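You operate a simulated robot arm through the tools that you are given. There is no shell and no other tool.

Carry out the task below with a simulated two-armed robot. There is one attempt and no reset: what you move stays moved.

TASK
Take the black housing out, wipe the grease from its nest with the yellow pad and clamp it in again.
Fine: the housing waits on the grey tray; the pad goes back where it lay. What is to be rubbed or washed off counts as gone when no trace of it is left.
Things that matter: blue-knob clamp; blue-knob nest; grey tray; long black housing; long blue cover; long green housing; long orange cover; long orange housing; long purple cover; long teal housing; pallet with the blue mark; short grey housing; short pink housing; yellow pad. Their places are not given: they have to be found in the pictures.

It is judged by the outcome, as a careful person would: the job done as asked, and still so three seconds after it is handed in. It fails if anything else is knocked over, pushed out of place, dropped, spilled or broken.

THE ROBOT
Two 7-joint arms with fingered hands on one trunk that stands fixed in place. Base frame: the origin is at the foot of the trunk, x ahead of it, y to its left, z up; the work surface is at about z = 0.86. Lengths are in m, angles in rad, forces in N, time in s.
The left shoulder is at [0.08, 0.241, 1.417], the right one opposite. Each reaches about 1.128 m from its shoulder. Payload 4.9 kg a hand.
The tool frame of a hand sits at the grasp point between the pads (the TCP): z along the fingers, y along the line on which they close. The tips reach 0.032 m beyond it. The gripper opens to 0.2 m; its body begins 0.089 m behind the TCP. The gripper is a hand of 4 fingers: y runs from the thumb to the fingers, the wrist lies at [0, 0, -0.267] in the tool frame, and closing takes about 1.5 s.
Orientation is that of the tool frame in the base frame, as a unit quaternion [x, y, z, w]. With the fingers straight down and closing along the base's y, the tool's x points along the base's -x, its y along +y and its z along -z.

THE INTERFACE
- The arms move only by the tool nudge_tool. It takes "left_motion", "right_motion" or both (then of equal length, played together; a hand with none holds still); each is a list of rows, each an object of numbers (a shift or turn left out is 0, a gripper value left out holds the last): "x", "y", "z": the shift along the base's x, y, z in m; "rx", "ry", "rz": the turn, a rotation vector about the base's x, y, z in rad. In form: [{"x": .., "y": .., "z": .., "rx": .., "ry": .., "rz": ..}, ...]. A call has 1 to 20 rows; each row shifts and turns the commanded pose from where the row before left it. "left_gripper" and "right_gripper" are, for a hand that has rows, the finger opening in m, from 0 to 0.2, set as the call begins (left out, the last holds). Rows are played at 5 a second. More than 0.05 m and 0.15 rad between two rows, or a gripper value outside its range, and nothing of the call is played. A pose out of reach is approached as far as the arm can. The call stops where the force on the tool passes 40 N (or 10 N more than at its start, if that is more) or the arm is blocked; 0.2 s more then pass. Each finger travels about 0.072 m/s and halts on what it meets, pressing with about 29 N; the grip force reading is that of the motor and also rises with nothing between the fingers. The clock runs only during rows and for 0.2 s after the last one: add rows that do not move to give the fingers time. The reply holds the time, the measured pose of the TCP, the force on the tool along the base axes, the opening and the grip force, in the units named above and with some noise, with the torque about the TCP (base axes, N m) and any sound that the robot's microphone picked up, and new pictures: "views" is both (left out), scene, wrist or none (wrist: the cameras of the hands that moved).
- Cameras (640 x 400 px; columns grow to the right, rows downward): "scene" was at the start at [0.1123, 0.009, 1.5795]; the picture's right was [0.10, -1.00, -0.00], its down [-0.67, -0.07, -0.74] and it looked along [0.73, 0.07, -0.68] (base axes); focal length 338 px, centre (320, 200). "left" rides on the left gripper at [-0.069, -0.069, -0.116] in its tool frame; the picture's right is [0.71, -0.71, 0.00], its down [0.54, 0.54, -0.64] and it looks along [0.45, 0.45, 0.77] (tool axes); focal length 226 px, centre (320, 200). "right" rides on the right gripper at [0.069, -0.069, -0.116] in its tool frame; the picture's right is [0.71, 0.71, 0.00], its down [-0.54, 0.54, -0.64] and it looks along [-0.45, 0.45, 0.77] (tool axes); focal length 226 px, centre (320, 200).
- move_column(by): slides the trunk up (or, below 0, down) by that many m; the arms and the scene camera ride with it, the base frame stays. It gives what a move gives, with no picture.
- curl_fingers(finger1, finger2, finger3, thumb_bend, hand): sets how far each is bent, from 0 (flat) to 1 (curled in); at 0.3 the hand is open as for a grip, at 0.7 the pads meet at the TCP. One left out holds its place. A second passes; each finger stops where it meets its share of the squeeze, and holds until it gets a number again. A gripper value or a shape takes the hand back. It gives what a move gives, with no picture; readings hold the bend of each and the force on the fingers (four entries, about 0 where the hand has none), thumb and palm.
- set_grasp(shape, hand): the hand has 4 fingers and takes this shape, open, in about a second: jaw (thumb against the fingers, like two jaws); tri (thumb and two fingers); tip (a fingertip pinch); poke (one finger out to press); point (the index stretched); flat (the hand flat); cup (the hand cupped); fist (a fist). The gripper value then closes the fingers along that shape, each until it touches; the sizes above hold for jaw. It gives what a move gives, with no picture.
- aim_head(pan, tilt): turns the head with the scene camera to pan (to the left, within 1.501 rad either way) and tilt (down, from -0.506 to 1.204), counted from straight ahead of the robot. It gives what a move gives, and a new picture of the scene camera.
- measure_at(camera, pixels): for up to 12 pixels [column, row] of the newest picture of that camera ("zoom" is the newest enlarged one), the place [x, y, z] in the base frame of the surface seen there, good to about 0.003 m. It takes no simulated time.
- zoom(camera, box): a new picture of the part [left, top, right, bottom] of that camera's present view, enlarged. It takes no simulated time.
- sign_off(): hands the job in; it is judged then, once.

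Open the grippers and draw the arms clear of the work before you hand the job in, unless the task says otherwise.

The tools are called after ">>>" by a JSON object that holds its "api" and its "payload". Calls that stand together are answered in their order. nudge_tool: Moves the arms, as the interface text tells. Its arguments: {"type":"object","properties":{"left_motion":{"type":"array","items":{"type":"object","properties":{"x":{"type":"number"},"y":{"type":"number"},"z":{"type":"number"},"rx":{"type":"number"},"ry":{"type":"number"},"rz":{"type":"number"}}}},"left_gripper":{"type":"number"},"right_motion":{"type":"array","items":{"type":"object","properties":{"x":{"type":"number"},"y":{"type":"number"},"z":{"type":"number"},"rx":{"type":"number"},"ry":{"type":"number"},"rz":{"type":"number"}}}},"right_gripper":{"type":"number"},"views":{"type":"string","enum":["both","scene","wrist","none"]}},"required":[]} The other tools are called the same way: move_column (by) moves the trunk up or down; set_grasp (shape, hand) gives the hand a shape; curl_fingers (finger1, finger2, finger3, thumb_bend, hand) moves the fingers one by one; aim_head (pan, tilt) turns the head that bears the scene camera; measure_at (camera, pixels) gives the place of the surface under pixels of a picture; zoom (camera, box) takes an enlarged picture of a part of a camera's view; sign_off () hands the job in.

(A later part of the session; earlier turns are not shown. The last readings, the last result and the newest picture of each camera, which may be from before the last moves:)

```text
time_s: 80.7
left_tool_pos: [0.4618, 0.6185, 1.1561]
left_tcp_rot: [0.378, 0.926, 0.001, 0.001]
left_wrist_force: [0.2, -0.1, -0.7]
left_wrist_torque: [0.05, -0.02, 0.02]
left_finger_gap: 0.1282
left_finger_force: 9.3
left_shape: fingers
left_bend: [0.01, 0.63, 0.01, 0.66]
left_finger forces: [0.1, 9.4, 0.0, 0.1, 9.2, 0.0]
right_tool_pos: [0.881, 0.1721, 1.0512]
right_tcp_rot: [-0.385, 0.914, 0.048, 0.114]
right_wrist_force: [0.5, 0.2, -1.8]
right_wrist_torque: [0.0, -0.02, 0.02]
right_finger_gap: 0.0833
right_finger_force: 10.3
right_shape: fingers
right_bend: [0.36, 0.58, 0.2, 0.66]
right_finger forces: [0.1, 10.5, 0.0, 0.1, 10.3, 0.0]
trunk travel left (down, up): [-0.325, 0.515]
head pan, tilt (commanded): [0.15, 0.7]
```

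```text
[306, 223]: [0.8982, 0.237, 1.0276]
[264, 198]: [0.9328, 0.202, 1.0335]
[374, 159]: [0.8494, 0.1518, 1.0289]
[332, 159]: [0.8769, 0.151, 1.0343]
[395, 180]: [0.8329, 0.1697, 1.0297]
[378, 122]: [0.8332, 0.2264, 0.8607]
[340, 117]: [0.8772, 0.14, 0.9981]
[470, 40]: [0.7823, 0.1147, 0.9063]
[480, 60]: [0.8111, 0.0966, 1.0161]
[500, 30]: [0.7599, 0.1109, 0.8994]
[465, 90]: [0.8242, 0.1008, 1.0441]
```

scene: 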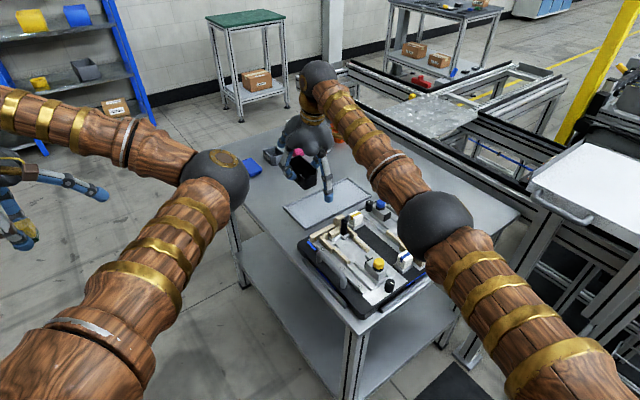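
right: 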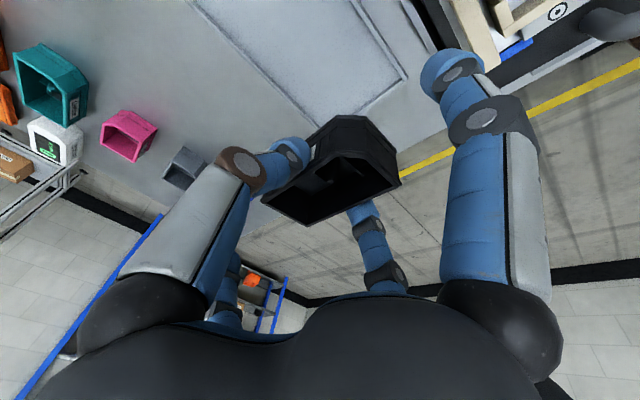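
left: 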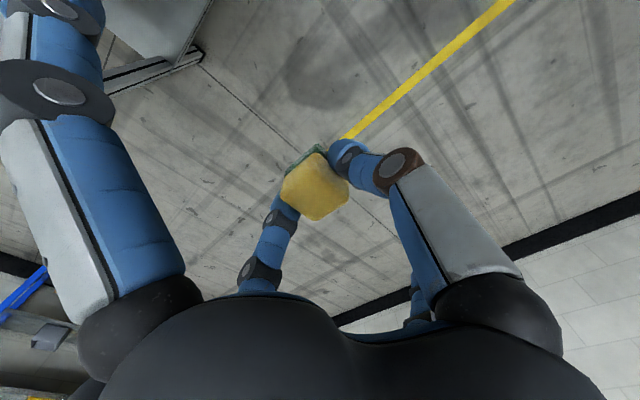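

The housing now hangs level in e2 and is centred at about (0.883,0.186), too close to the tray's left end, and finger 1 is still 0.10 m out. I bend finger 1 further in and shift 2 cm along the tray.

>>> {"api": "curl_fingers", "payload": {"hand": "right", "finger1": 0.49}}

>>> {"api": "nudge_tool", "payload": {"right_motion": [{"x": 0.006, "y": -0.008}, {"x": 0.006, "y": -0.008}, {"z": -0.02}, {"z": -0.02}, {}], "views": "both"}}

>>> {"api": "zoom", "payload": {"camera": "scene", "box": [280, 110, 390, 230]}}

```text
time_s: 81.7
left_tool_pos: [0.4635, 0.6183, 1.1571]
left_tcp_rot: [0.378, 0.926, 0.0, 0.0]
left_wrist_force: [0.1, -0.1, -0.7]
left_wrist_torque: [0.01, 0.01, 0.01]
left_finger_gap: 0.1284
left_finger_force: 9.1
left_shape: fingers
left_bend: [0.01, 0.63, 0.01, 0.66]
left_finger forces: [0.1, 9.2, 0.0, 0.1, 9.3, 0.0]
right_tool_pos: [0.8814, 0.172, 1.0504]
right_tcp_rot: [-0.386, 0.914, 0.049, 0.115]
right_wrist_force: [-0.7, -0.3, -2.0]
right_wrist_torque: [-0.02, 0.02, 0.02]
right_finger_gap: 0.0521
right_finger_force: 9.9
right_shape: fingers
right_bend: [0.49, 0.58, 0.2, 0.66]
right_finger forces: [0.1, 10.5, 0.0, 0.0, 10.3, 0.0]
trunk travel left (down, up): [-0.325, 0.515]
head pan, tilt (commanded): [0.15, 0.7]
```

```text
time_s: 82.9
left_tool_pos: [0.4634, 0.6184, 1.1582]
left_tcp_rot: [0.377, 0.926, 0.0, -0.001]
left_wrist_force: [-0.2, -0.2, -0.3]
left_wrist_torque: [0.01, 0.07, -0.03]
left_finger_gap: 0.1287
left_finger_force: 9.2
left_shape: fingers
left_bend: [0.01, 0.63, 0.01, 0.66]
left_finger forces: [0.0, 9.3, 0.0, 0.0, 9.2, 0.0]
right_tool_pos: [0.8941, 0.1553, 1.01]
right_tcp_rot: [-0.386, 0.914, 0.049, 0.115]
right_wrist_force: [0.1, 1.0, -2.5]
right_wrist_torque: [-0.02, 0.01, -0.01]
right_finger_gap: 0.0517
right_finger_force: 10.5
right_shape: fingers
right_bend: [0.49, 0.58, 0.2, 0.66]
right_finger forces: [0.1, 10.5, 0.0, 0.0, 10.3, 0.0]
trunk travel left (down, up): [-0.325, 0.515]
head pan, tilt (commanded): [0.15, 0.7]
```

scene: 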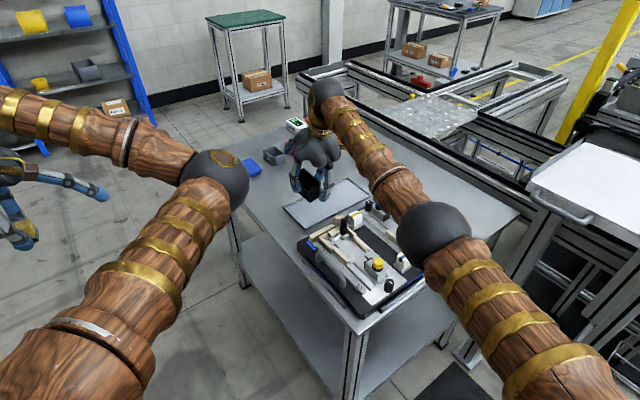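
right: 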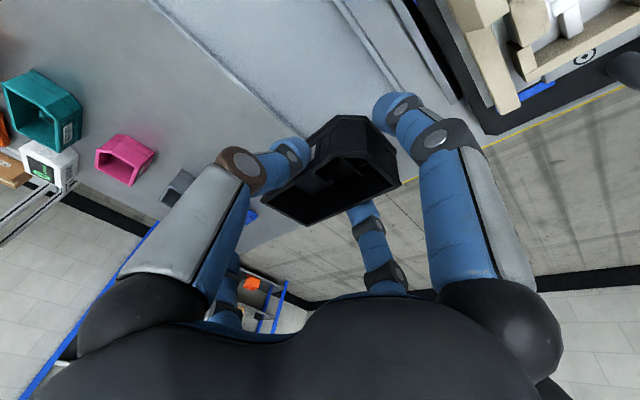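

```text
3.33 times, centred on (335, 170) of scene
```

zoom: 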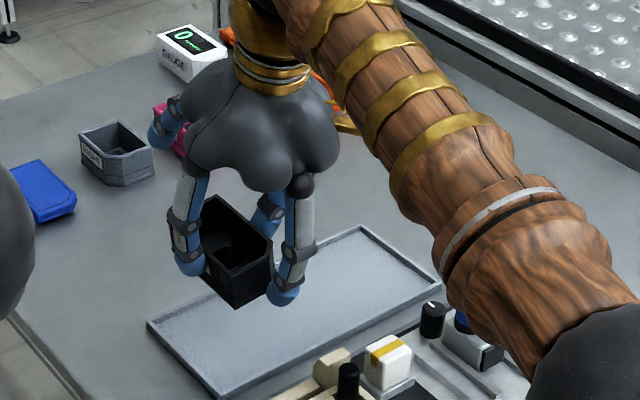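

Finger 1 is tucked next to the housing's near end and the housing is over the tray's left part. I lower to just above contact.

>>> {"api": "nudge_tool", "payload": {"right_motion": [{"z": -0.025}, {"z": -0.025}, {"z": -0.015}, {"z": -0.01}, {}], "views": "both"}}

>>> {"api": "zoom", "payload": {"camera": "scene", "box": [280, 130, 390, 240]}}

>>> {"api": "zoom", "payload": {"camera": "right", "box": [200, 50, 460, 240]}}

```text
time_s: 84.1
left_tool_pos: [0.4623, 0.6189, 1.1579]
left_tcp_rot: [0.378, 0.926, 0.0, 0.001]
left_wrist_force: [0.6, 0.0, -0.4]
left_wrist_torque: [0.01, -0.01, -0.01]
left_finger_gap: 0.1285
left_finger_force: 9.7
left_shape: fingers
left_bend: [0.01, 0.63, 0.01, 0.66]
left_finger forces: [0.0, 9.3, 0.0, 0.1, 9.2, 0.0]
right_tool_pos: [0.8941, 0.1557, 0.936]
right_tcp_rot: [-0.385, 0.914, 0.048, 0.115]
right_wrist_force: [0.0, -0.4, -1.9]
right_wrist_torque: [0.0, -0.03, 0.02]
right_finger_gap: 0.0518
right_finger_force: 10.5
right_shape: fingers
right_bend: [0.49, 0.58, 0.2, 0.66]
right_finger forces: [0.0, 10.5, 0.1, 0.0, 10.2, 0.0]
trunk travel left (down, up): [-0.325, 0.515]
head pan, tilt (commanded): [0.15, 0.7]
```

scene: 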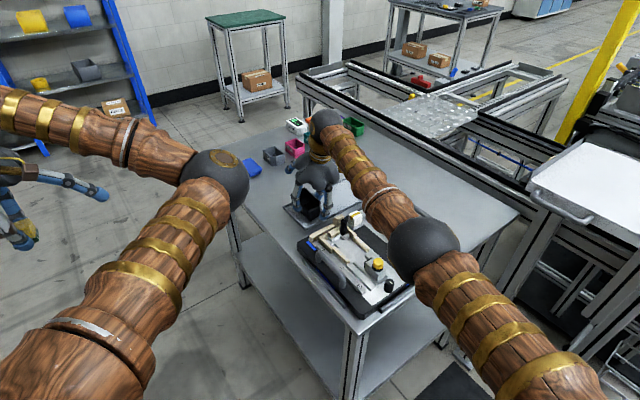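
right: 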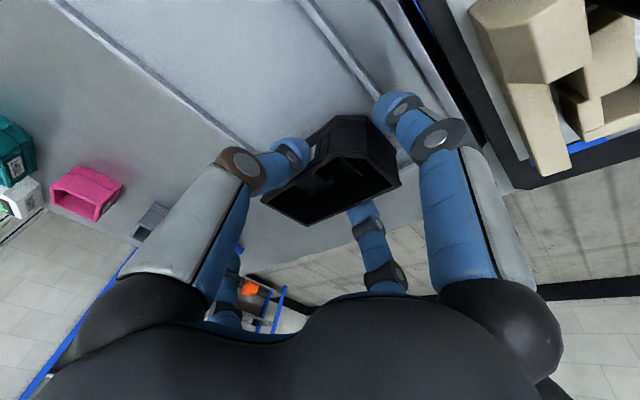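

```text
3.64 times, centred on (335, 185) of scene
```

zoom: 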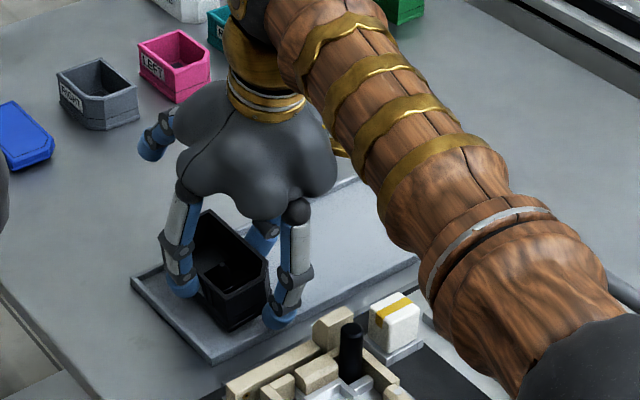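

```text
2.11 times, centred on (330, 145) of right
```

zoom: 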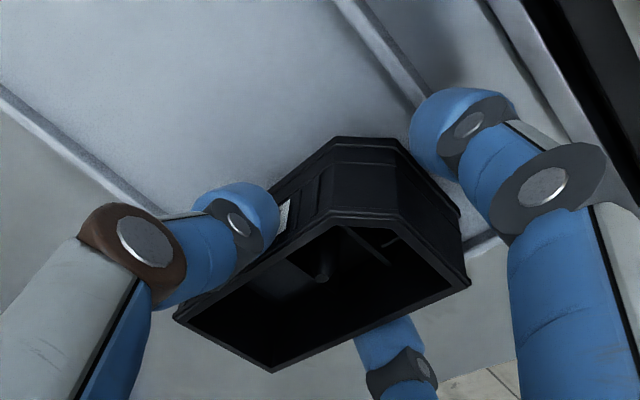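

Everything is clear. I lower in 3 mm steps until the wrist force shows contact with the tray.

>>> {"api": "nudge_tool", "payload": {"right_motion": [{"z": -0.003}, {"z": -0.003}, {"z": -0.003}, {"z": -0.002}, {}], "views": "none"}}

```text
time_s: 85.3
left_tool_pos: [0.4615, 0.6185, 1.1587]
left_tcp_rot: [0.378, 0.926, 0.0, 0.0]
left_wrist_force: [0.1, -0.1, -0.5]
left_wrist_torque: [-0.01, -0.02, -0.05]
left_finger_gap: 0.1285
left_finger_force: 9.4
left_shape: fingers
left_bend: [0.01, 0.63, 0.01, 0.66]
left_finger forces: [0.0, 9.3, 0.1, 0.0, 9.3, 0.0]
right_tool_pos: [0.8948, 0.1568, 0.9254]
right_tcp_rot: [-0.386, 0.914, 0.047, 0.115]
right_wrist_force: [-1.6, -2.0, 6.3]
right_wrist_torque: [-0.5, 0.42, -0.01]
right_finger_gap: 0.0515
right_finger_force: 14.2
right_shape: fingers
right_bend: [0.49, 0.58, 0.2, 0.66]
right_finger forces: [9.0, 10.6, 0.1, 0.0, 10.3, 0.0]
trunk travel left (down, up): [-0.325, 0.515]
head pan, tilt (commanded): [0.15, 0.7]
```

Finger 1 itself touches something (9 N), probably the tray rim. I go back up 4 mm and look.

>>> {"api": "nudge_tool", "payload": {"right_motion": [{"z": 0.002}, {"z": 0.002}, {}], "views": "both"}}

>>> {"api": "zoom", "payload": {"camera": "right", "box": [260, 50, 460, 220]}}

>>> {"api": "zoom", "payload": {"camera": "scene", "box": [290, 170, 360, 230]}}

```text
time_s: 86.1
left_tool_pos: [0.4626, 0.6187, 1.1575]
left_tcp_rot: [0.377, 0.926, 0.0, -0.001]
left_wrist_force: [0.2, 0.5, 0.9]
left_wrist_torque: [-0.02, -0.01, -0.01]
left_finger_gap: 0.1285
left_finger_force: 9.2
left_shape: fingers
left_bend: [0.01, 0.63, 0.01, 0.66]
left_finger forces: [0.0, 9.3, 0.0, 0.0, 9.2, 0.1]
right_tool_pos: [0.8956, 0.1569, 0.9295]
right_tcp_rot: [-0.386, 0.914, 0.048, 0.115]
right_wrist_force: [-0.5, 0.2, -1.5]
right_wrist_torque: [-0.02, -0.02, -0.01]
right_finger_gap: 0.0517
right_finger_force: 10.7
right_shape: fingers
right_bend: [0.49, 0.58, 0.2, 0.66]
right_finger forces: [0.0, 10.4, 0.0, 0.0, 10.2, 0.0]
trunk travel left (down, up): [-0.325, 0.515]
head pan, tilt (commanded): [0.15, 0.7]
```

scene: 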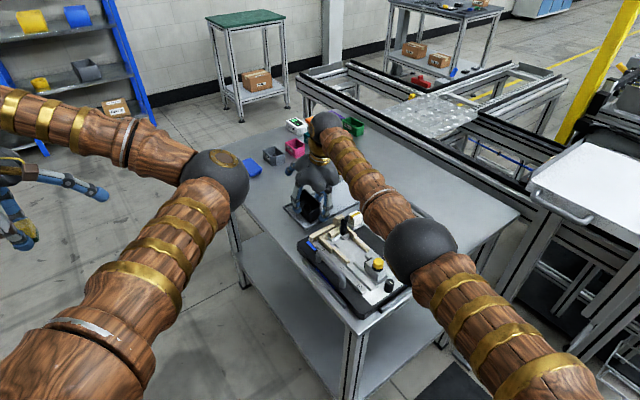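
right: 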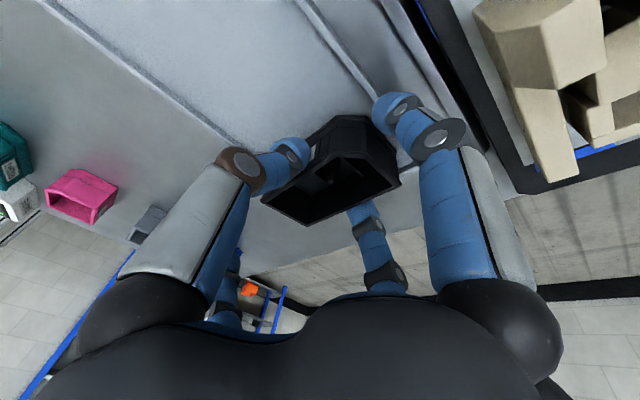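

```text
2.35 times, centred on (360, 135) of right
```

zoom: 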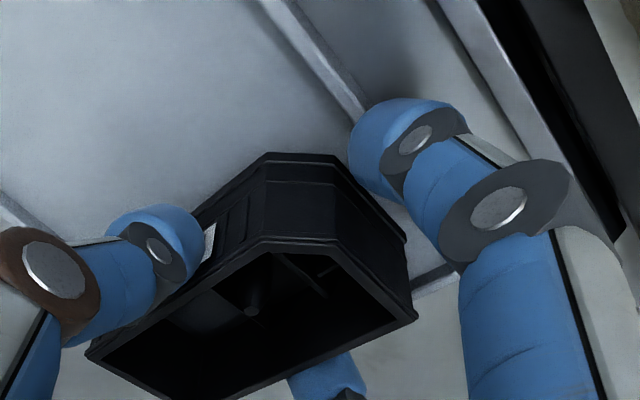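

```text
6.67 times, centred on (325, 200) of scene
```

zoom: 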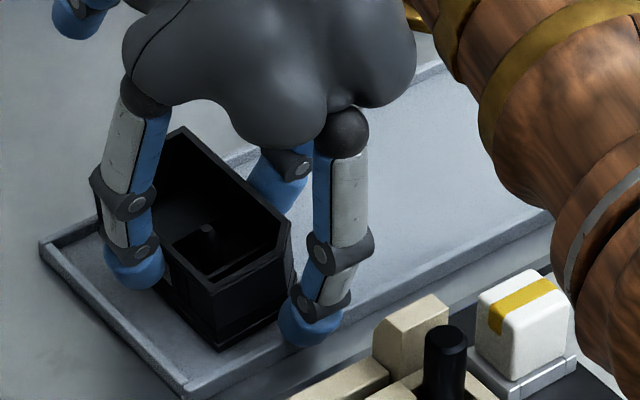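

Finger 1 was standing on the near rim. I open it a little so it goes down between rim and pallet, and lower again.

>>> {"api": "curl_fingers", "payload": {"hand": "right", "finger1": 0.42}}

>>> {"api": "nudge_tool", "payload": {"right_motion": [{"z": -0.003}, {"z": -0.002}, {"z": -0.002}, {}], "views": "wrist"}}

>>> {"api": "zoom", "payload": {"camera": "right", "box": [260, 50, 460, 220]}}

>>> {"api": "zoom", "payload": {"camera": "scene", "box": [290, 170, 360, 230]}}

```text
time_s: 87.1
left_tool_pos: [0.4624, 0.619, 1.1572]
left_tcp_rot: [0.378, 0.926, 0.0, 0.0]
left_wrist_force: [-0.6, -0.3, 0.0]
left_wrist_torque: [0.01, -0.01, -0.01]
left_finger_gap: 0.1287
left_finger_force: 9.6
left_shape: fingers
left_bend: [0.01, 0.63, 0.01, 0.66]
left_finger forces: [0.0, 9.4, 0.0, 0.0, 9.3, 0.1]
right_tool_pos: [0.8954, 0.1564, 0.9298]
right_tcp_rot: [-0.386, 0.914, 0.049, 0.114]
right_wrist_force: [0.3, -0.1, 0.3]
right_wrist_torque: [-0.01, 0.03, 0.0]
right_finger_gap: 0.0681
right_finger_force: 10.1
right_shape: fingers
right_bend: [0.42, 0.58, 0.2, 0.66]
right_finger forces: [0.1, 10.5, 0.1, 0.0, 10.3, 0.0]
trunk travel left (down, up): [-0.325, 0.515]
head pan, tilt (commanded): [0.15, 0.7]
```

```text
time_s: 88.1
left_tool_pos: [0.4608, 0.6179, 1.1571]
left_tcp_rot: [0.377, 0.926, 0.0, 0.0]
left_wrist_force: [-0.7, 0.0, -0.7]
left_wrist_torque: [0.0, -0.02, 0.03]
left_finger_gap: 0.1287
left_finger_force: 9.1
left_shape: fingers
left_bend: [0.01, 0.63, 0.01, 0.66]
left_finger forces: [0.0, 9.3, 0.0, 0.1, 9.2, 0.0]
right_tool_pos: [0.8954, 0.1552, 0.9246]
right_tcp_rot: [-0.386, 0.914, 0.047, 0.115]
right_wrist_force: [1.7, -1.9, 8.6]
right_wrist_torque: [0.18, 0.15, 0.07]
right_finger_gap: 0.0682
right_finger_force: 12.3
right_shape: fingers
right_bend: [0.42, 0.58, 0.2, 0.66]
right_finger forces: [0.6, 10.7, 0.0, 0.0, 13.2, 0.0]
trunk travel left (down, up): [-0.325, 0.515]
head pan, tilt (commanded): [0.15, 0.7]
```

right: 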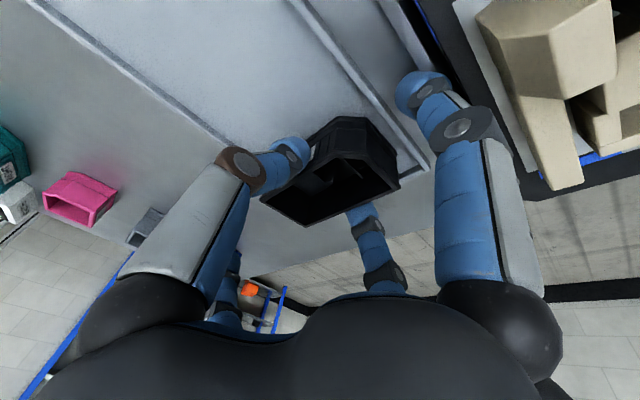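

```text
2.35 times, centred on (360, 135) of right
```

zoom: 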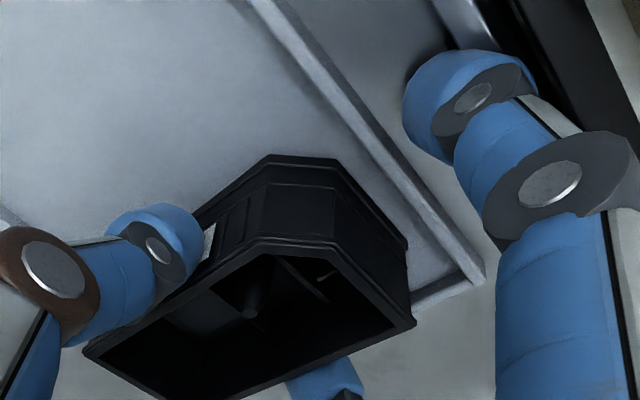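

```text
6.67 times, centred on (325, 200) of scene
```

zoom: 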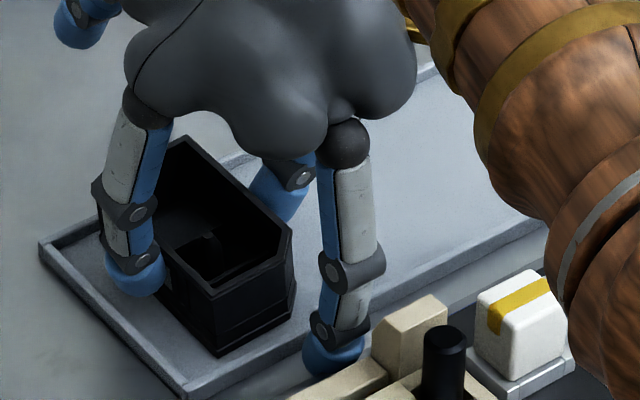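

The housing stands on the tray (8.6 N). I relieve the pressure by 2 mm and open thumb and finger 2.

>>> {"api": "nudge_tool", "payload": {"right_motion": [{"z": 0.0015}, {}], "views": "none"}}

>>> {"api": "curl_fingers", "payload": {"hand": "right", "finger2": 0.5, "thumb_bend": 0.5}}

>>> {"api": "zoom", "payload": {"camera": "right", "box": [200, 50, 460, 240]}}

>>> {"api": "zoom", "payload": {"camera": "scene", "box": [290, 170, 360, 230]}}

```text
time_s: 88.7
left_tool_pos: [0.4608, 0.6178, 1.1583]
left_tcp_rot: [0.377, 0.926, -0.001, 0.0]
left_wrist_force: [-0.1, 0.1, 0.6]
left_wrist_torque: [0.01, 0.0, 0.01]
left_finger_gap: 0.1287
left_finger_force: 9.6
left_shape: fingers
left_bend: [0.01, 0.63, 0.01, 0.66]
left_finger forces: [0.1, 9.3, 0.1, 0.1, 9.1, 0.0]
right_tool_pos: [0.895, 0.1553, 0.9233]
right_tcp_rot: [-0.385, 0.914, 0.049, 0.115]
right_wrist_force: [1.4, -1.6, 7.0]
right_wrist_torque: [0.12, 0.08, 0.07]
right_finger_gap: 0.0679
right_finger_force: 11.8
right_shape: fingers
right_bend: [0.42, 0.58, 0.2, 0.66]
right_finger forces: [0.4, 10.7, 0.0, 0.1, 12.9, 0.1]
trunk travel left (down, up): [-0.325, 0.515]
head pan, tilt (commanded): [0.15, 0.7]
```

```text
time_s: 89.7
left_tool_pos: [0.463, 0.6184, 1.1573]
left_tcp_rot: [0.378, 0.926, 0.0, 0.0]
left_wrist_force: [0.0, -0.4, 0.1]
left_wrist_torque: [0.0, -0.01, -0.01]
left_finger_gap: 0.1289
left_finger_force: 8.9
left_shape: fingers
left_bend: [0.01, 0.63, 0.01, 0.66]
left_finger forces: [0.0, 9.3, 0.1, 0.1, 9.2, 0.1]
right_tool_pos: [0.8952, 0.1567, 0.9221]
right_tcp_rot: [-0.385, 0.914, 0.049, 0.115]
right_wrist_force: [0.0, -0.5, 0.1]
right_wrist_torque: [-0.02, -0.01, -0.01]
right_finger_gap: 0.0841
right_finger_force: 0.6
right_shape: fingers
right_bend: [0.42, 0.5, 0.2, 0.5]
right_finger forces: [0.2, 0.0, 0.0, 0.1, 0.0, 0.1]
trunk travel left (down, up): [-0.325, 0.515]
head pan, tilt (commanded): [0.15, 0.7]
```

```text
2.11 times, centred on (330, 145) of right
```

zoom: 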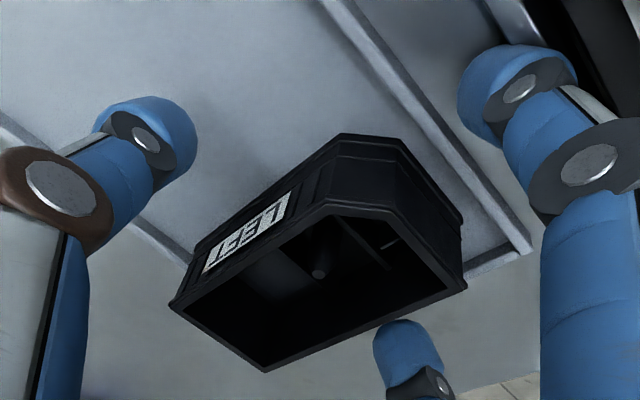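

```text
6.67 times, centred on (325, 200) of scene
```

zoom: 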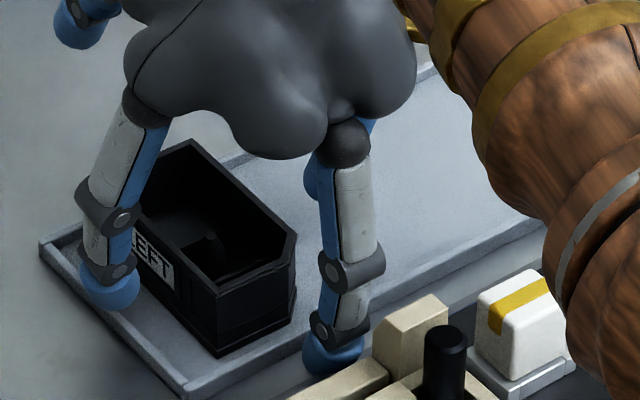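

The housing stands squarely on the tray. I raise the right hand straight up and retreat it to the right, out of the left arm's way.

>>> {"api": "nudge_tool", "payload": {"right_motion": [{"z": 0.02}, {"z": 0.04}, {"z": 0.045}, {"z": 0.045}, {"x": -0.012, "y": -0.034, "z": 0.022}, {"x": -0.012, "y": -0.034, "z": 0.022}, {"x": -0.012, "y": -0.034, "z": 0.022}, {"x": -0.012, "y": -0.034, "z": 0.022}, {"x": -0.012, "y": -0.034, "z": 0.022}, {"x": -0.012, "y": -0.034, "z": 0.022}, {"x": -0.012, "y": -0.04}, {"x": -0.015, "y": -0.04}, {"x": -0.02, "y": -0.04}, {"x": -0.02, "y": -0.04}, {"x": -0.02, "y": -0.04}, {"x": -0.02, "y": -0.04}], "views": "both"}}

>>> {"api": "zoom", "payload": {"camera": "scene", "box": [270, 160, 390, 250]}}

```text
time_s: 93.1
left_tool_pos: [0.4616, 0.6172, 1.1578]
left_tcp_rot: [0.377, 0.926, 0.001, 0.0]
left_wrist_force: [0.8, -0.4, -0.2]
left_wrist_torque: [0.04, -0.04, 0.0]
left_finger_gap: 0.1286
left_finger_force: 9.7
left_shape: fingers
left_bend: [0.01, 0.63, 0.01, 0.66]
left_finger forces: [0.1, 9.2, 0.0, 0.1, 9.2, 0.0]
right_tool_pos: [0.7136, -0.2891, 1.2062]
right_tcp_rot: [-0.386, 0.914, 0.049, 0.115]
right_wrist_force: [0.0, -0.1, -0.2]
right_wrist_torque: [0.04, -0.03, -0.01]
right_finger_gap: 0.0845
right_finger_force: 0.1
right_shape: fingers
right_bend: [0.42, 0.5, 0.2, 0.5]
right_finger forces: [0.0, 0.0, 0.0, 0.1, 0.0, 0.1]
trunk travel left (down, up): [-0.325, 0.515]
head pan, tilt (commanded): [0.15, 0.7]
```

scene: 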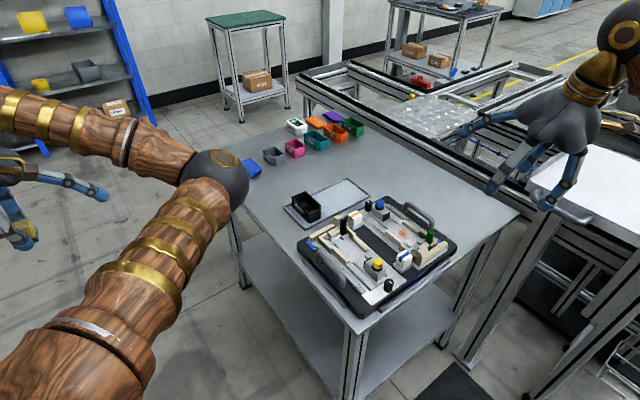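
right: 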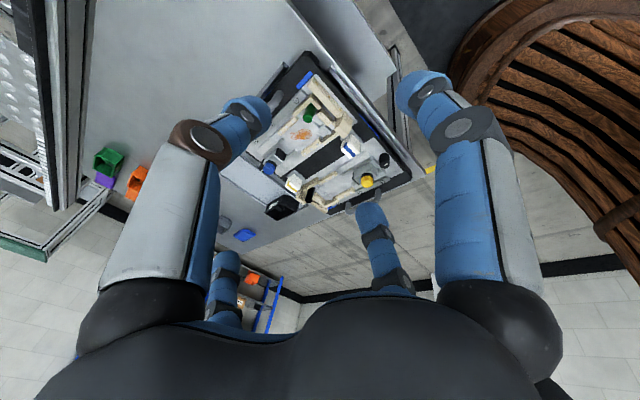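

```text
4.44 times, centred on (330, 205) of scene
```

zoom: 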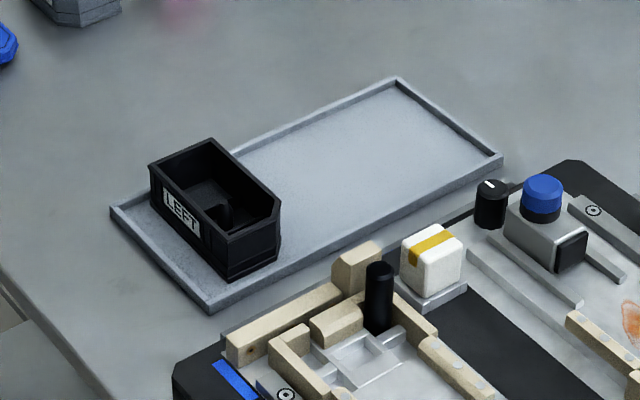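

The housing waits flat on the tray, and the tray has not moved. I draw the right hand further back to make room for the left hand at the nest.

>>> {"api": "nudge_tool", "payload": {"right_motion": [{"x": -0.03, "y": -0.035, "z": 0.01}, {"x": -0.03, "y": -0.035, "z": 0.01}, {"x": -0.03, "y": -0.035, "z": 0.01}, {"x": -0.03, "y": -0.035, "z": 0.01}, {"x": -0.03, "y": -0.035, "z": 0.01}], "left_motion": [{"x": 0.04, "y": -0.025}, {"x": 0.04, "y": -0.025}, {"x": 0.04, "y": -0.025}, {"x": 0.04, "y": -0.025}, {"x": 0.03, "y": -0.03}], "views": "scene"}}

```text
time_s: 94.3
left_tool_pos: [0.6507, 0.4842, 1.1608]
left_tcp_rot: [0.378, 0.926, 0.001, 0.001]
left_wrist_force: [-1.1, -0.1, -1.0]
left_wrist_torque: [-0.01, -0.03, 0.02]
left_finger_gap: 0.1287
left_finger_force: 9.2
left_shape: fingers
left_bend: [0.01, 0.63, 0.01, 0.66]
left_finger forces: [0.0, 9.3, 0.0, 0.0, 9.1, 0.0]
right_tool_pos: [0.5645, -0.4622, 1.2549]
right_tcp_rot: [-0.386, 0.914, 0.05, 0.116]
right_wrist_force: [0.3, -0.1, -0.5]
right_wrist_torque: [0.04, -0.01, -0.03]
right_finger_gap: 0.0844
right_finger_force: 0.1
right_shape: fingers
right_bend: [0.42, 0.5, 0.2, 0.5]
right_finger forces: [0.0, 0.1, 0.1, 0.0, 0.0, 0.0]
trunk travel left (down, up): [-0.325, 0.515]
head pan, tilt (commanded): [0.15, 0.7]
```

scene: 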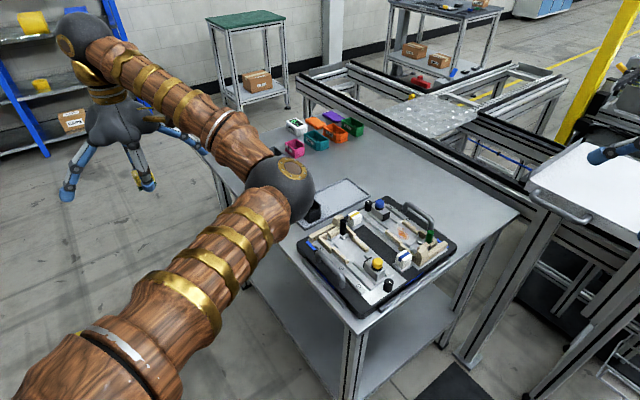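

Now I bring the left hand with the pad above the nest at safe height.

>>> {"api": "nudge_tool", "payload": {"left_motion": [{"x": 0.0116, "y": -0.0432, "z": -0.004}, {"x": 0.0116, "y": -0.0432, "z": -0.004}, {"x": 0.0116, "y": -0.0432, "z": -0.004}, {"x": 0.0116, "y": -0.0432, "z": -0.004}, {"x": 0.0116, "y": -0.0432, "z": -0.004}, {"x": 0.0116, "y": -0.0432, "z": -0.004}, {"x": 0.0116, "y": -0.0432, "z": -0.004}, {"x": 0.0116, "y": -0.0432, "z": -0.004}, {"x": 0.0116, "y": -0.0432, "z": -0.004}, {"x": 0.0116, "y": -0.0432, "z": -0.004}, {"x": 0.0116, "y": -0.0432, "z": -0.004}, {"x": 0.0116, "y": -0.0432, "z": -0.004}, {"x": 0.0116, "y": -0.0432, "z": -0.004}, {"x": 0.0116, "y": -0.0432, "z": -0.004}], "views": "both"}}

>>> {"api": "zoom", "payload": {"camera": "left", "box": [200, 40, 460, 240]}}

>>> {"api": "zoom", "payload": {"camera": "scene", "box": [340, 130, 460, 260]}}

```text
time_s: 97.3
left_tool_pos: [0.8167, -0.1181, 1.101]
left_tcp_rot: [0.377, 0.926, 0.0, -0.001]
left_wrist_force: [-0.3, 0.2, 0.4]
left_wrist_torque: [0.02, 0.0, -0.04]
left_finger_gap: 0.1288
left_finger_force: 9.1
left_shape: fingers
left_bend: [0.01, 0.63, 0.01, 0.66]
left_finger forces: [0.1, 9.0, 0.0, 0.0, 9.0, 0.0]
right_tool_pos: [0.5672, -0.4606, 1.2549]
right_tcp_rot: [-0.385, 0.914, 0.049, 0.115]
right_wrist_force: [0.8, 0.7, 0.1]
right_wrist_torque: [-0.01, 0.0, -0.02]
right_finger_gap: 0.0848
right_finger_force: 0.0
right_shape: fingers
right_bend: [0.42, 0.5, 0.2, 0.5]
right_finger forces: [0.0, 0.1, 0.1, 0.1, 0.1, 0.0]
trunk travel left (down, up): [-0.325, 0.515]
head pan, tilt (commanded): [0.15, 0.7]
```

scene: 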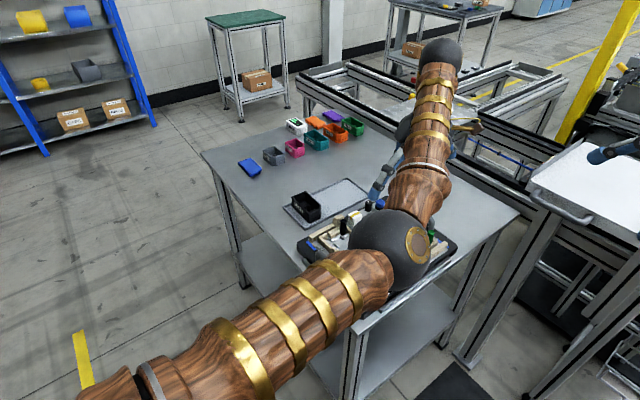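
left: 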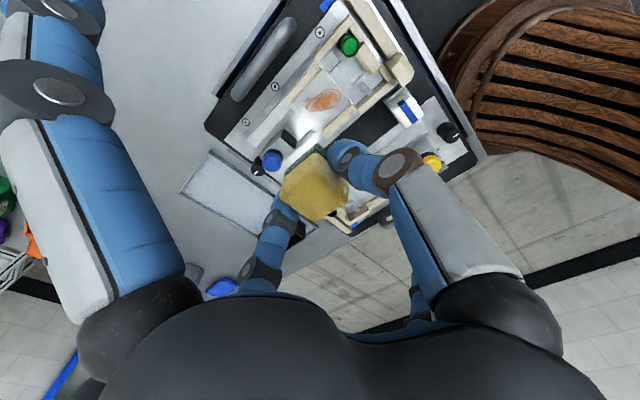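

```text
2.00 times, centred on (330, 140) of left
```

zoom: 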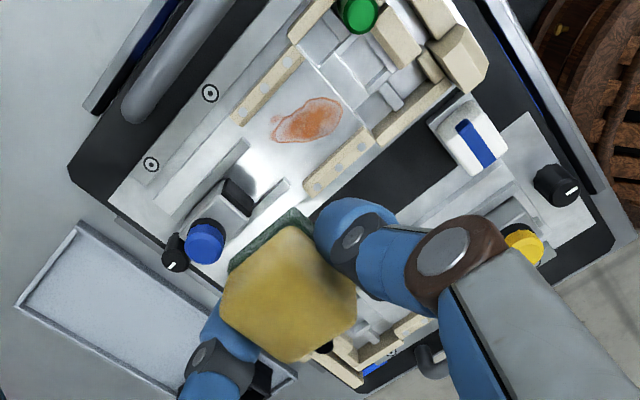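

```text
3.08 times, centred on (400, 195) of scene
```

zoom: 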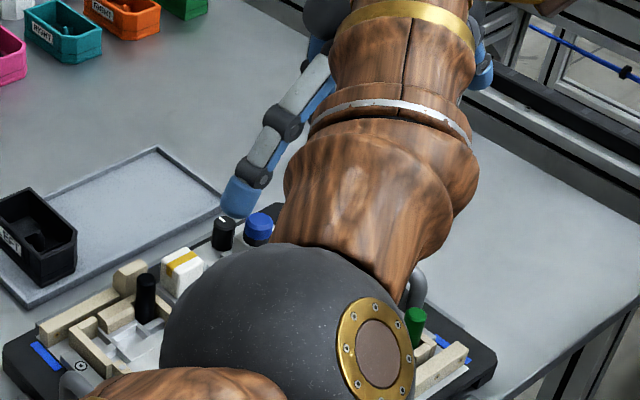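

The left camera sees the grease well (zoom (308,120)). I check the left elbow's height above the pallet before lowering, and re-measure the grease from here.

>>> {"api": "measure_at", "payload": {"camera": "scene", "pixels": [[395, 250], [370, 270], [380, 225], [430, 180], [410, 285]]}}

>>> {"api": "measure_at", "payload": {"camera": "left", "pixels": [[326, 100], [307, 106], [340, 96], [332, 88], [318, 112], [330, 108], [300, 128], [345, 80], [372, 80], [335, 130], [290, 95], [316, 175]]}}

```text
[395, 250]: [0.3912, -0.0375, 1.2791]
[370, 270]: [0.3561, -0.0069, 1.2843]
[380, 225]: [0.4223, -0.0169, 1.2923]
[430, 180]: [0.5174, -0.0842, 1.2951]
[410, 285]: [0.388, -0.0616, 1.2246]
```

```text
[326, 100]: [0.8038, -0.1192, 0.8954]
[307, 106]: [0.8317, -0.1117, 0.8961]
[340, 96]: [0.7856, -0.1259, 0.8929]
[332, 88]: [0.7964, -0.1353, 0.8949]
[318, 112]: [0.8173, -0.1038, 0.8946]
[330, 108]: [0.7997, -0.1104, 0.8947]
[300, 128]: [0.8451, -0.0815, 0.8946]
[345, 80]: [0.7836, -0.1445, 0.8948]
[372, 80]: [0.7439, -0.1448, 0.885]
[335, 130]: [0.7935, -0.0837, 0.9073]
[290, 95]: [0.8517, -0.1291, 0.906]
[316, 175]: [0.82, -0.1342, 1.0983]
```

Nest floor z≈0.8945; the pad's underside should meet it at TCP z≈0.934. I lower over the grease to about 0.95 first.

>>> {"api": "nudge_tool", "payload": {"left_motion": [{"x": -0.005, "y": -0.0025, "z": -0.035}, {"x": -0.0047, "y": -0.0021, "z": -0.035}, {"z": -0.035}, {"z": -0.03}, {"z": -0.014}, {}], "views": "both"}}

>>> {"api": "zoom", "payload": {"camera": "left", "box": [200, 40, 460, 240]}}

```text
time_s: 98.7
left_tool_pos: [0.8023, -0.1215, 0.9541]
left_tcp_rot: [0.378, 0.926, 0.0, 0.0]
left_wrist_force: [-0.2, -0.2, -0.9]
left_wrist_torque: [-0.01, 0.0, 0.02]
left_finger_gap: 0.1284
left_finger_force: 9.3
left_shape: fingers
left_bend: [0.01, 0.63, 0.01, 0.66]
left_finger forces: [0.1, 9.1, 0.0, 0.0, 8.9, 0.0]
right_tool_pos: [0.5656, -0.4597, 1.2548]
right_tcp_rot: [-0.386, 0.914, 0.048, 0.114]
right_wrist_force: [-0.1, 0.4, -0.4]
right_wrist_torque: [-0.02, 0.0, 0.03]
right_finger_gap: 0.0844
right_finger_force: 0.1
right_shape: fingers
right_bend: [0.42, 0.5, 0.2, 0.5]
right_finger forces: [0.0, 0.1, 0.0, 0.1, 0.0, 0.1]
trunk travel left (down, up): [-0.325, 0.515]
head pan, tilt (commanded): [0.15, 0.7]
```

scene: 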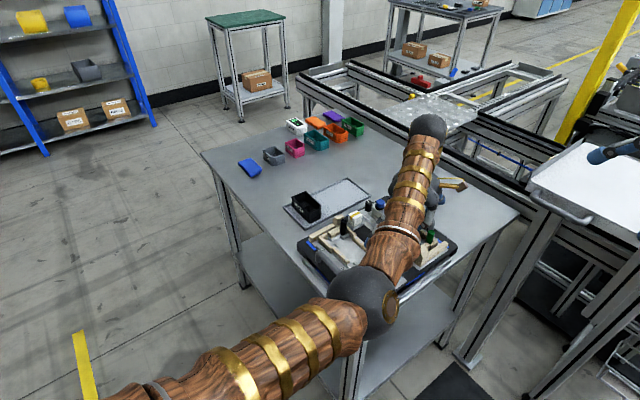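
left: 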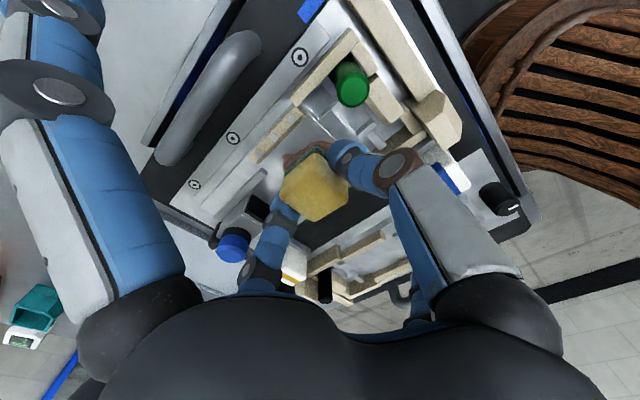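

```text
2.00 times, centred on (330, 140) of left
```

zoom: 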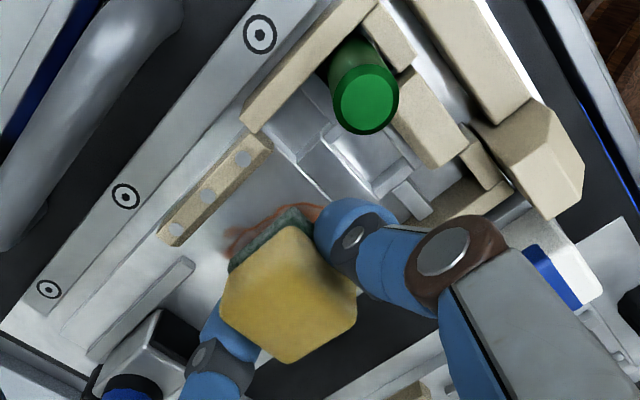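

The pad is centred over the grease within a few mm. I lower it in small steps until it presses on the floor.

>>> {"api": "nudge_tool", "payload": {"left_motion": [{"x": 0.001, "y": -0.001, "z": -0.006}, {"z": -0.005}, {"z": -0.004}, {"z": -0.003}, {"z": -0.002}, {}], "views": "none"}}

```text
time_s: 100.1
left_tool_pos: [0.8047, -0.1232, 0.9353]
left_tcp_rot: [0.377, 0.926, 0.001, 0.002]
left_wrist_force: [0.4, 0.3, 12.0]
left_wrist_torque: [0.26, -0.25, -0.01]
left_finger_gap: 0.1284
left_finger_force: 13.8
left_shape: fingers
left_bend: [0.01, 0.63, 0.01, 0.66]
left_finger forces: [0.0, 17.5, 0.0, 0.0, 11.3, 0.1]
right_tool_pos: [0.5648, -0.4605, 1.2571]
right_tcp_rot: [-0.386, 0.914, 0.049, 0.115]
right_wrist_force: [0.0, -0.7, 0.4]
right_wrist_torque: [-0.01, 0.0, -0.09]
right_finger_gap: 0.0841
right_finger_force: 0.1
right_shape: fingers
right_bend: [0.42, 0.5, 0.2, 0.5]
right_finger forces: [0.0, 0.0, 0.0, 0.0, 0.1, 0.0]
trunk travel left (down, up): [-0.325, 0.515]
head pan, tilt (commanded): [0.15, 0.7]
```

Contact: 12 N, acting toward the +e2 side. I look at how the pad sits before rubbing.

>>> {"api": "nudge_tool", "payload": {"left_motion": [{"z": 0.0005}], "views": "wrist"}}

>>> {"api": "zoom", "payload": {"camera": "left", "box": [220, 60, 420, 240]}}

```text
time_s: 100.5
left_tool_pos: [0.8047, -0.1227, 0.9349]
left_tcp_rot: [0.378, 0.926, 0.0, 0.001]
left_wrist_force: [1.4, 0.4, 14.3]
left_wrist_torque: [0.33, -0.32, -0.01]
left_finger_gap: 0.1285
left_finger_force: 15.4
left_shape: fingers
left_bend: [0.01, 0.63, 0.01, 0.66]
left_finger forces: [0.0, 19.9, 0.0, 0.1, 11.3, 0.0]
right_tool_pos: [0.5651, -0.4604, 1.2564]
right_tcp_rot: [-0.387, 0.914, 0.049, 0.115]
right_wrist_force: [0.4, -0.5, 0.1]
right_wrist_torque: [0.01, 0.03, 0.0]
right_finger_gap: 0.0847
right_finger_force: 0.1
right_shape: fingers
right_bend: [0.42, 0.5, 0.2, 0.5]
right_finger forces: [0.0, 0.0, 0.1, 0.1, 0.0, 0.0]
trunk travel left (down, up): [-0.325, 0.515]
head pan, tilt (commanded): [0.15, 0.7]
```

left: 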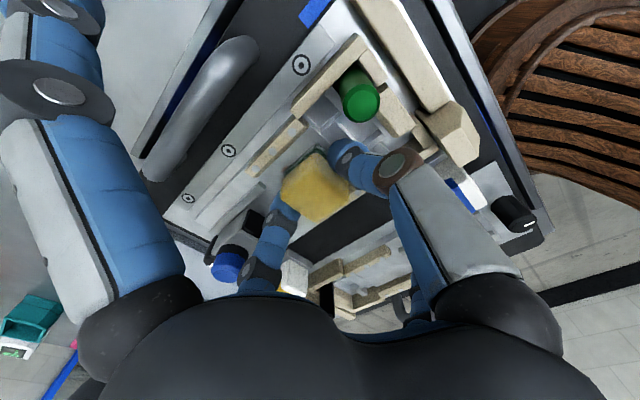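

```text
2.22 times, centred on (320, 150) of left
```

zoom: 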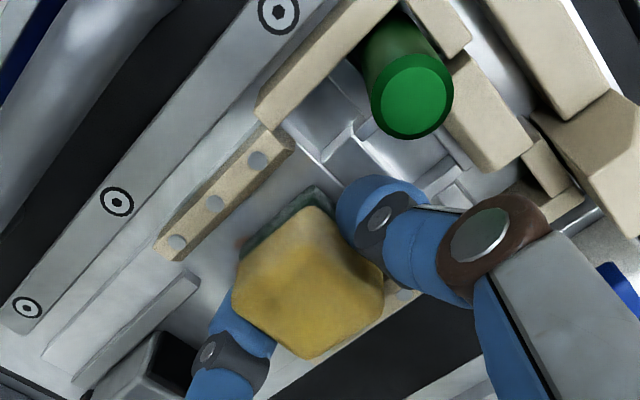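

The pad lies flat in the channel, pressed at 14 N. I rub back and forth along the nest in three lanes.

>>> {"api": "nudge_tool", "payload": {"left_motion": [{"x": 0.0049, "y": 0.005}, {"x": 0.0049, "y": 0.005}, {"x": -0.0049, "y": -0.005}, {"x": -0.0049, "y": -0.005}, {"x": -0.0049, "y": -0.005}, {"x": -0.0049, "y": -0.005}, {"x": 0.0043, "y": -0.0042}, {"x": 0.0049, "y": 0.005}, {"x": 0.0049, "y": 0.005}, {"x": 0.0049, "y": 0.005}, {"x": 0.0049, "y": 0.005}, {"x": 0.0043, "y": -0.0042}, {"x": -0.0049, "y": -0.005}, {"x": -0.0049, "y": -0.005}, {"x": -0.0049, "y": -0.005}, {"x": -0.0049, "y": -0.005}, {"x": -0.0086, "y": 0.0084}, {"x": 0.0049, "y": 0.005}, {"x": 0.0049, "y": 0.005}], "views": "wrist"}}

>>> {"api": "zoom", "payload": {"camera": "left", "box": [220, 60, 420, 240]}}

```text
time_s: 104.5
left_tool_pos: [0.8042, -0.1245, 0.9338]
left_tcp_rot: [0.378, 0.926, 0.0, 0.001]
left_wrist_force: [-0.1, -2.6, 9.8]
left_wrist_torque: [0.13, -0.15, 0.02]
left_finger_gap: 0.129
left_finger_force: 17.6
left_shape: fingers
left_bend: [0.01, 0.63, 0.0, 0.66]
left_finger forces: [0.1, 22.4, 0.0, 0.1, 13.0, 0.1]
right_tool_pos: [0.5652, -0.461, 1.2552]
right_tcp_rot: [-0.385, 0.914, 0.048, 0.116]
right_wrist_force: [-0.5, -0.4, -0.1]
right_wrist_torque: [-0.02, 0.03, -0.01]
right_finger_gap: 0.0844
right_finger_force: 0.1
right_shape: fingers
right_bend: [0.42, 0.5, 0.2, 0.5]
right_finger forces: [0.0, 0.1, 0.0, 0.0, 0.0, 0.1]
trunk travel left (down, up): [-0.325, 0.515]
head pan, tilt (commanded): [0.15, 0.7]
```

left: 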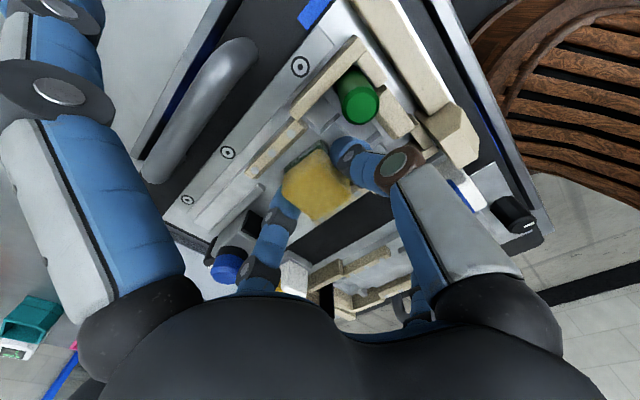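

```text
2.22 times, centred on (320, 150) of left
```

zoom: 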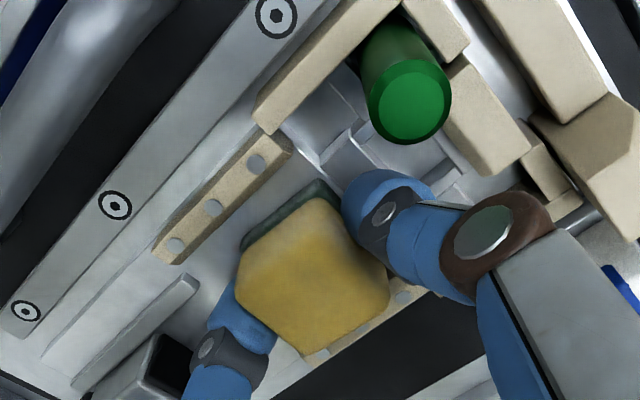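

The rubbing ran through. I lift the pad 0.13 m to inspect the floor.

>>> {"api": "nudge_tool", "payload": {"left_motion": [{"z": 0.02}, {"z": 0.04}, {"z": 0.045}, {"z": 0.045, "x": 0.008, "y": 0.004}], "views": "wrist"}}

>>> {"api": "zoom", "payload": {"camera": "left", "box": [250, 40, 410, 180]}}

```text
time_s: 105.5
left_tool_pos: [0.8133, -0.1205, 1.0836]
left_tcp_rot: [0.377, 0.926, 0.001, -0.001]
left_wrist_force: [-0.3, -0.2, 0.1]
left_wrist_torque: [0.04, 0.04, -0.01]
left_finger_gap: 0.1286
left_finger_force: 9.4
left_shape: fingers
left_bend: [0.01, 0.63, 0.0, 0.66]
left_finger forces: [0.0, 9.5, 0.1, 0.0, 9.4, 0.0]
right_tool_pos: [0.5638, -0.4621, 1.2551]
right_tcp_rot: [-0.386, 0.914, 0.049, 0.115]
right_wrist_force: [-0.1, -0.8, 0.2]
right_wrist_torque: [-0.01, -0.06, -0.01]
right_finger_gap: 0.0846
right_finger_force: 0.0
right_shape: fingers
right_bend: [0.42, 0.5, 0.2, 0.5]
right_finger forces: [0.0, 0.1, 0.1, 0.0, 0.0, 0.0]
trunk travel left (down, up): [-0.325, 0.515]
head pan, tilt (commanded): [0.15, 0.7]
```

left: 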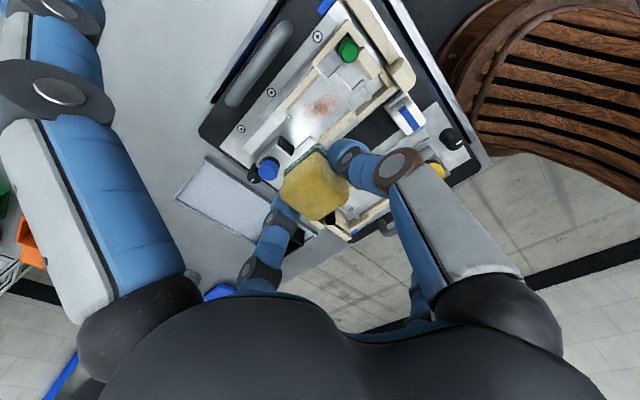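

```text
2.86 times, centred on (330, 110) of left
```

zoom: 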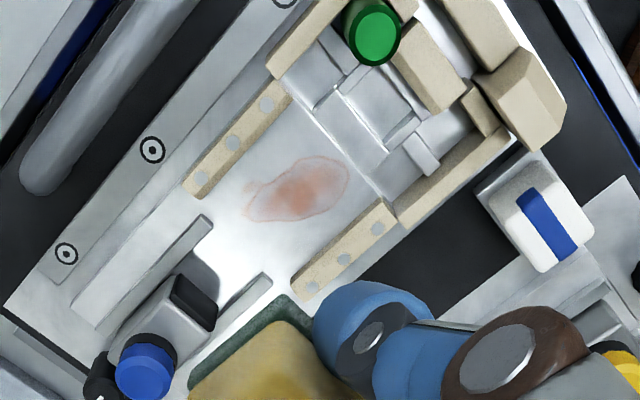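

The grease has faded but a trace is left. I measure its outline to aim the next strokes.

>>> {"api": "measure_at", "payload": {"camera": "zoom", "pixels": [[247, 205], [250, 185], [350, 170], [330, 157], [275, 222], [325, 205], [300, 190], [345, 190], [262, 222]]}}

```text
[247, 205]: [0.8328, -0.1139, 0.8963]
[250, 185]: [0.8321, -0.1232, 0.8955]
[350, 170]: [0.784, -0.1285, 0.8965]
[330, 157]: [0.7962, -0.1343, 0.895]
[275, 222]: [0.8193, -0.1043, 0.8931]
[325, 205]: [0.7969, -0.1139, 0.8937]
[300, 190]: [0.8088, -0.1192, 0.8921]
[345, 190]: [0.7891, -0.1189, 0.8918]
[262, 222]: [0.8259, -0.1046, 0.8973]
```

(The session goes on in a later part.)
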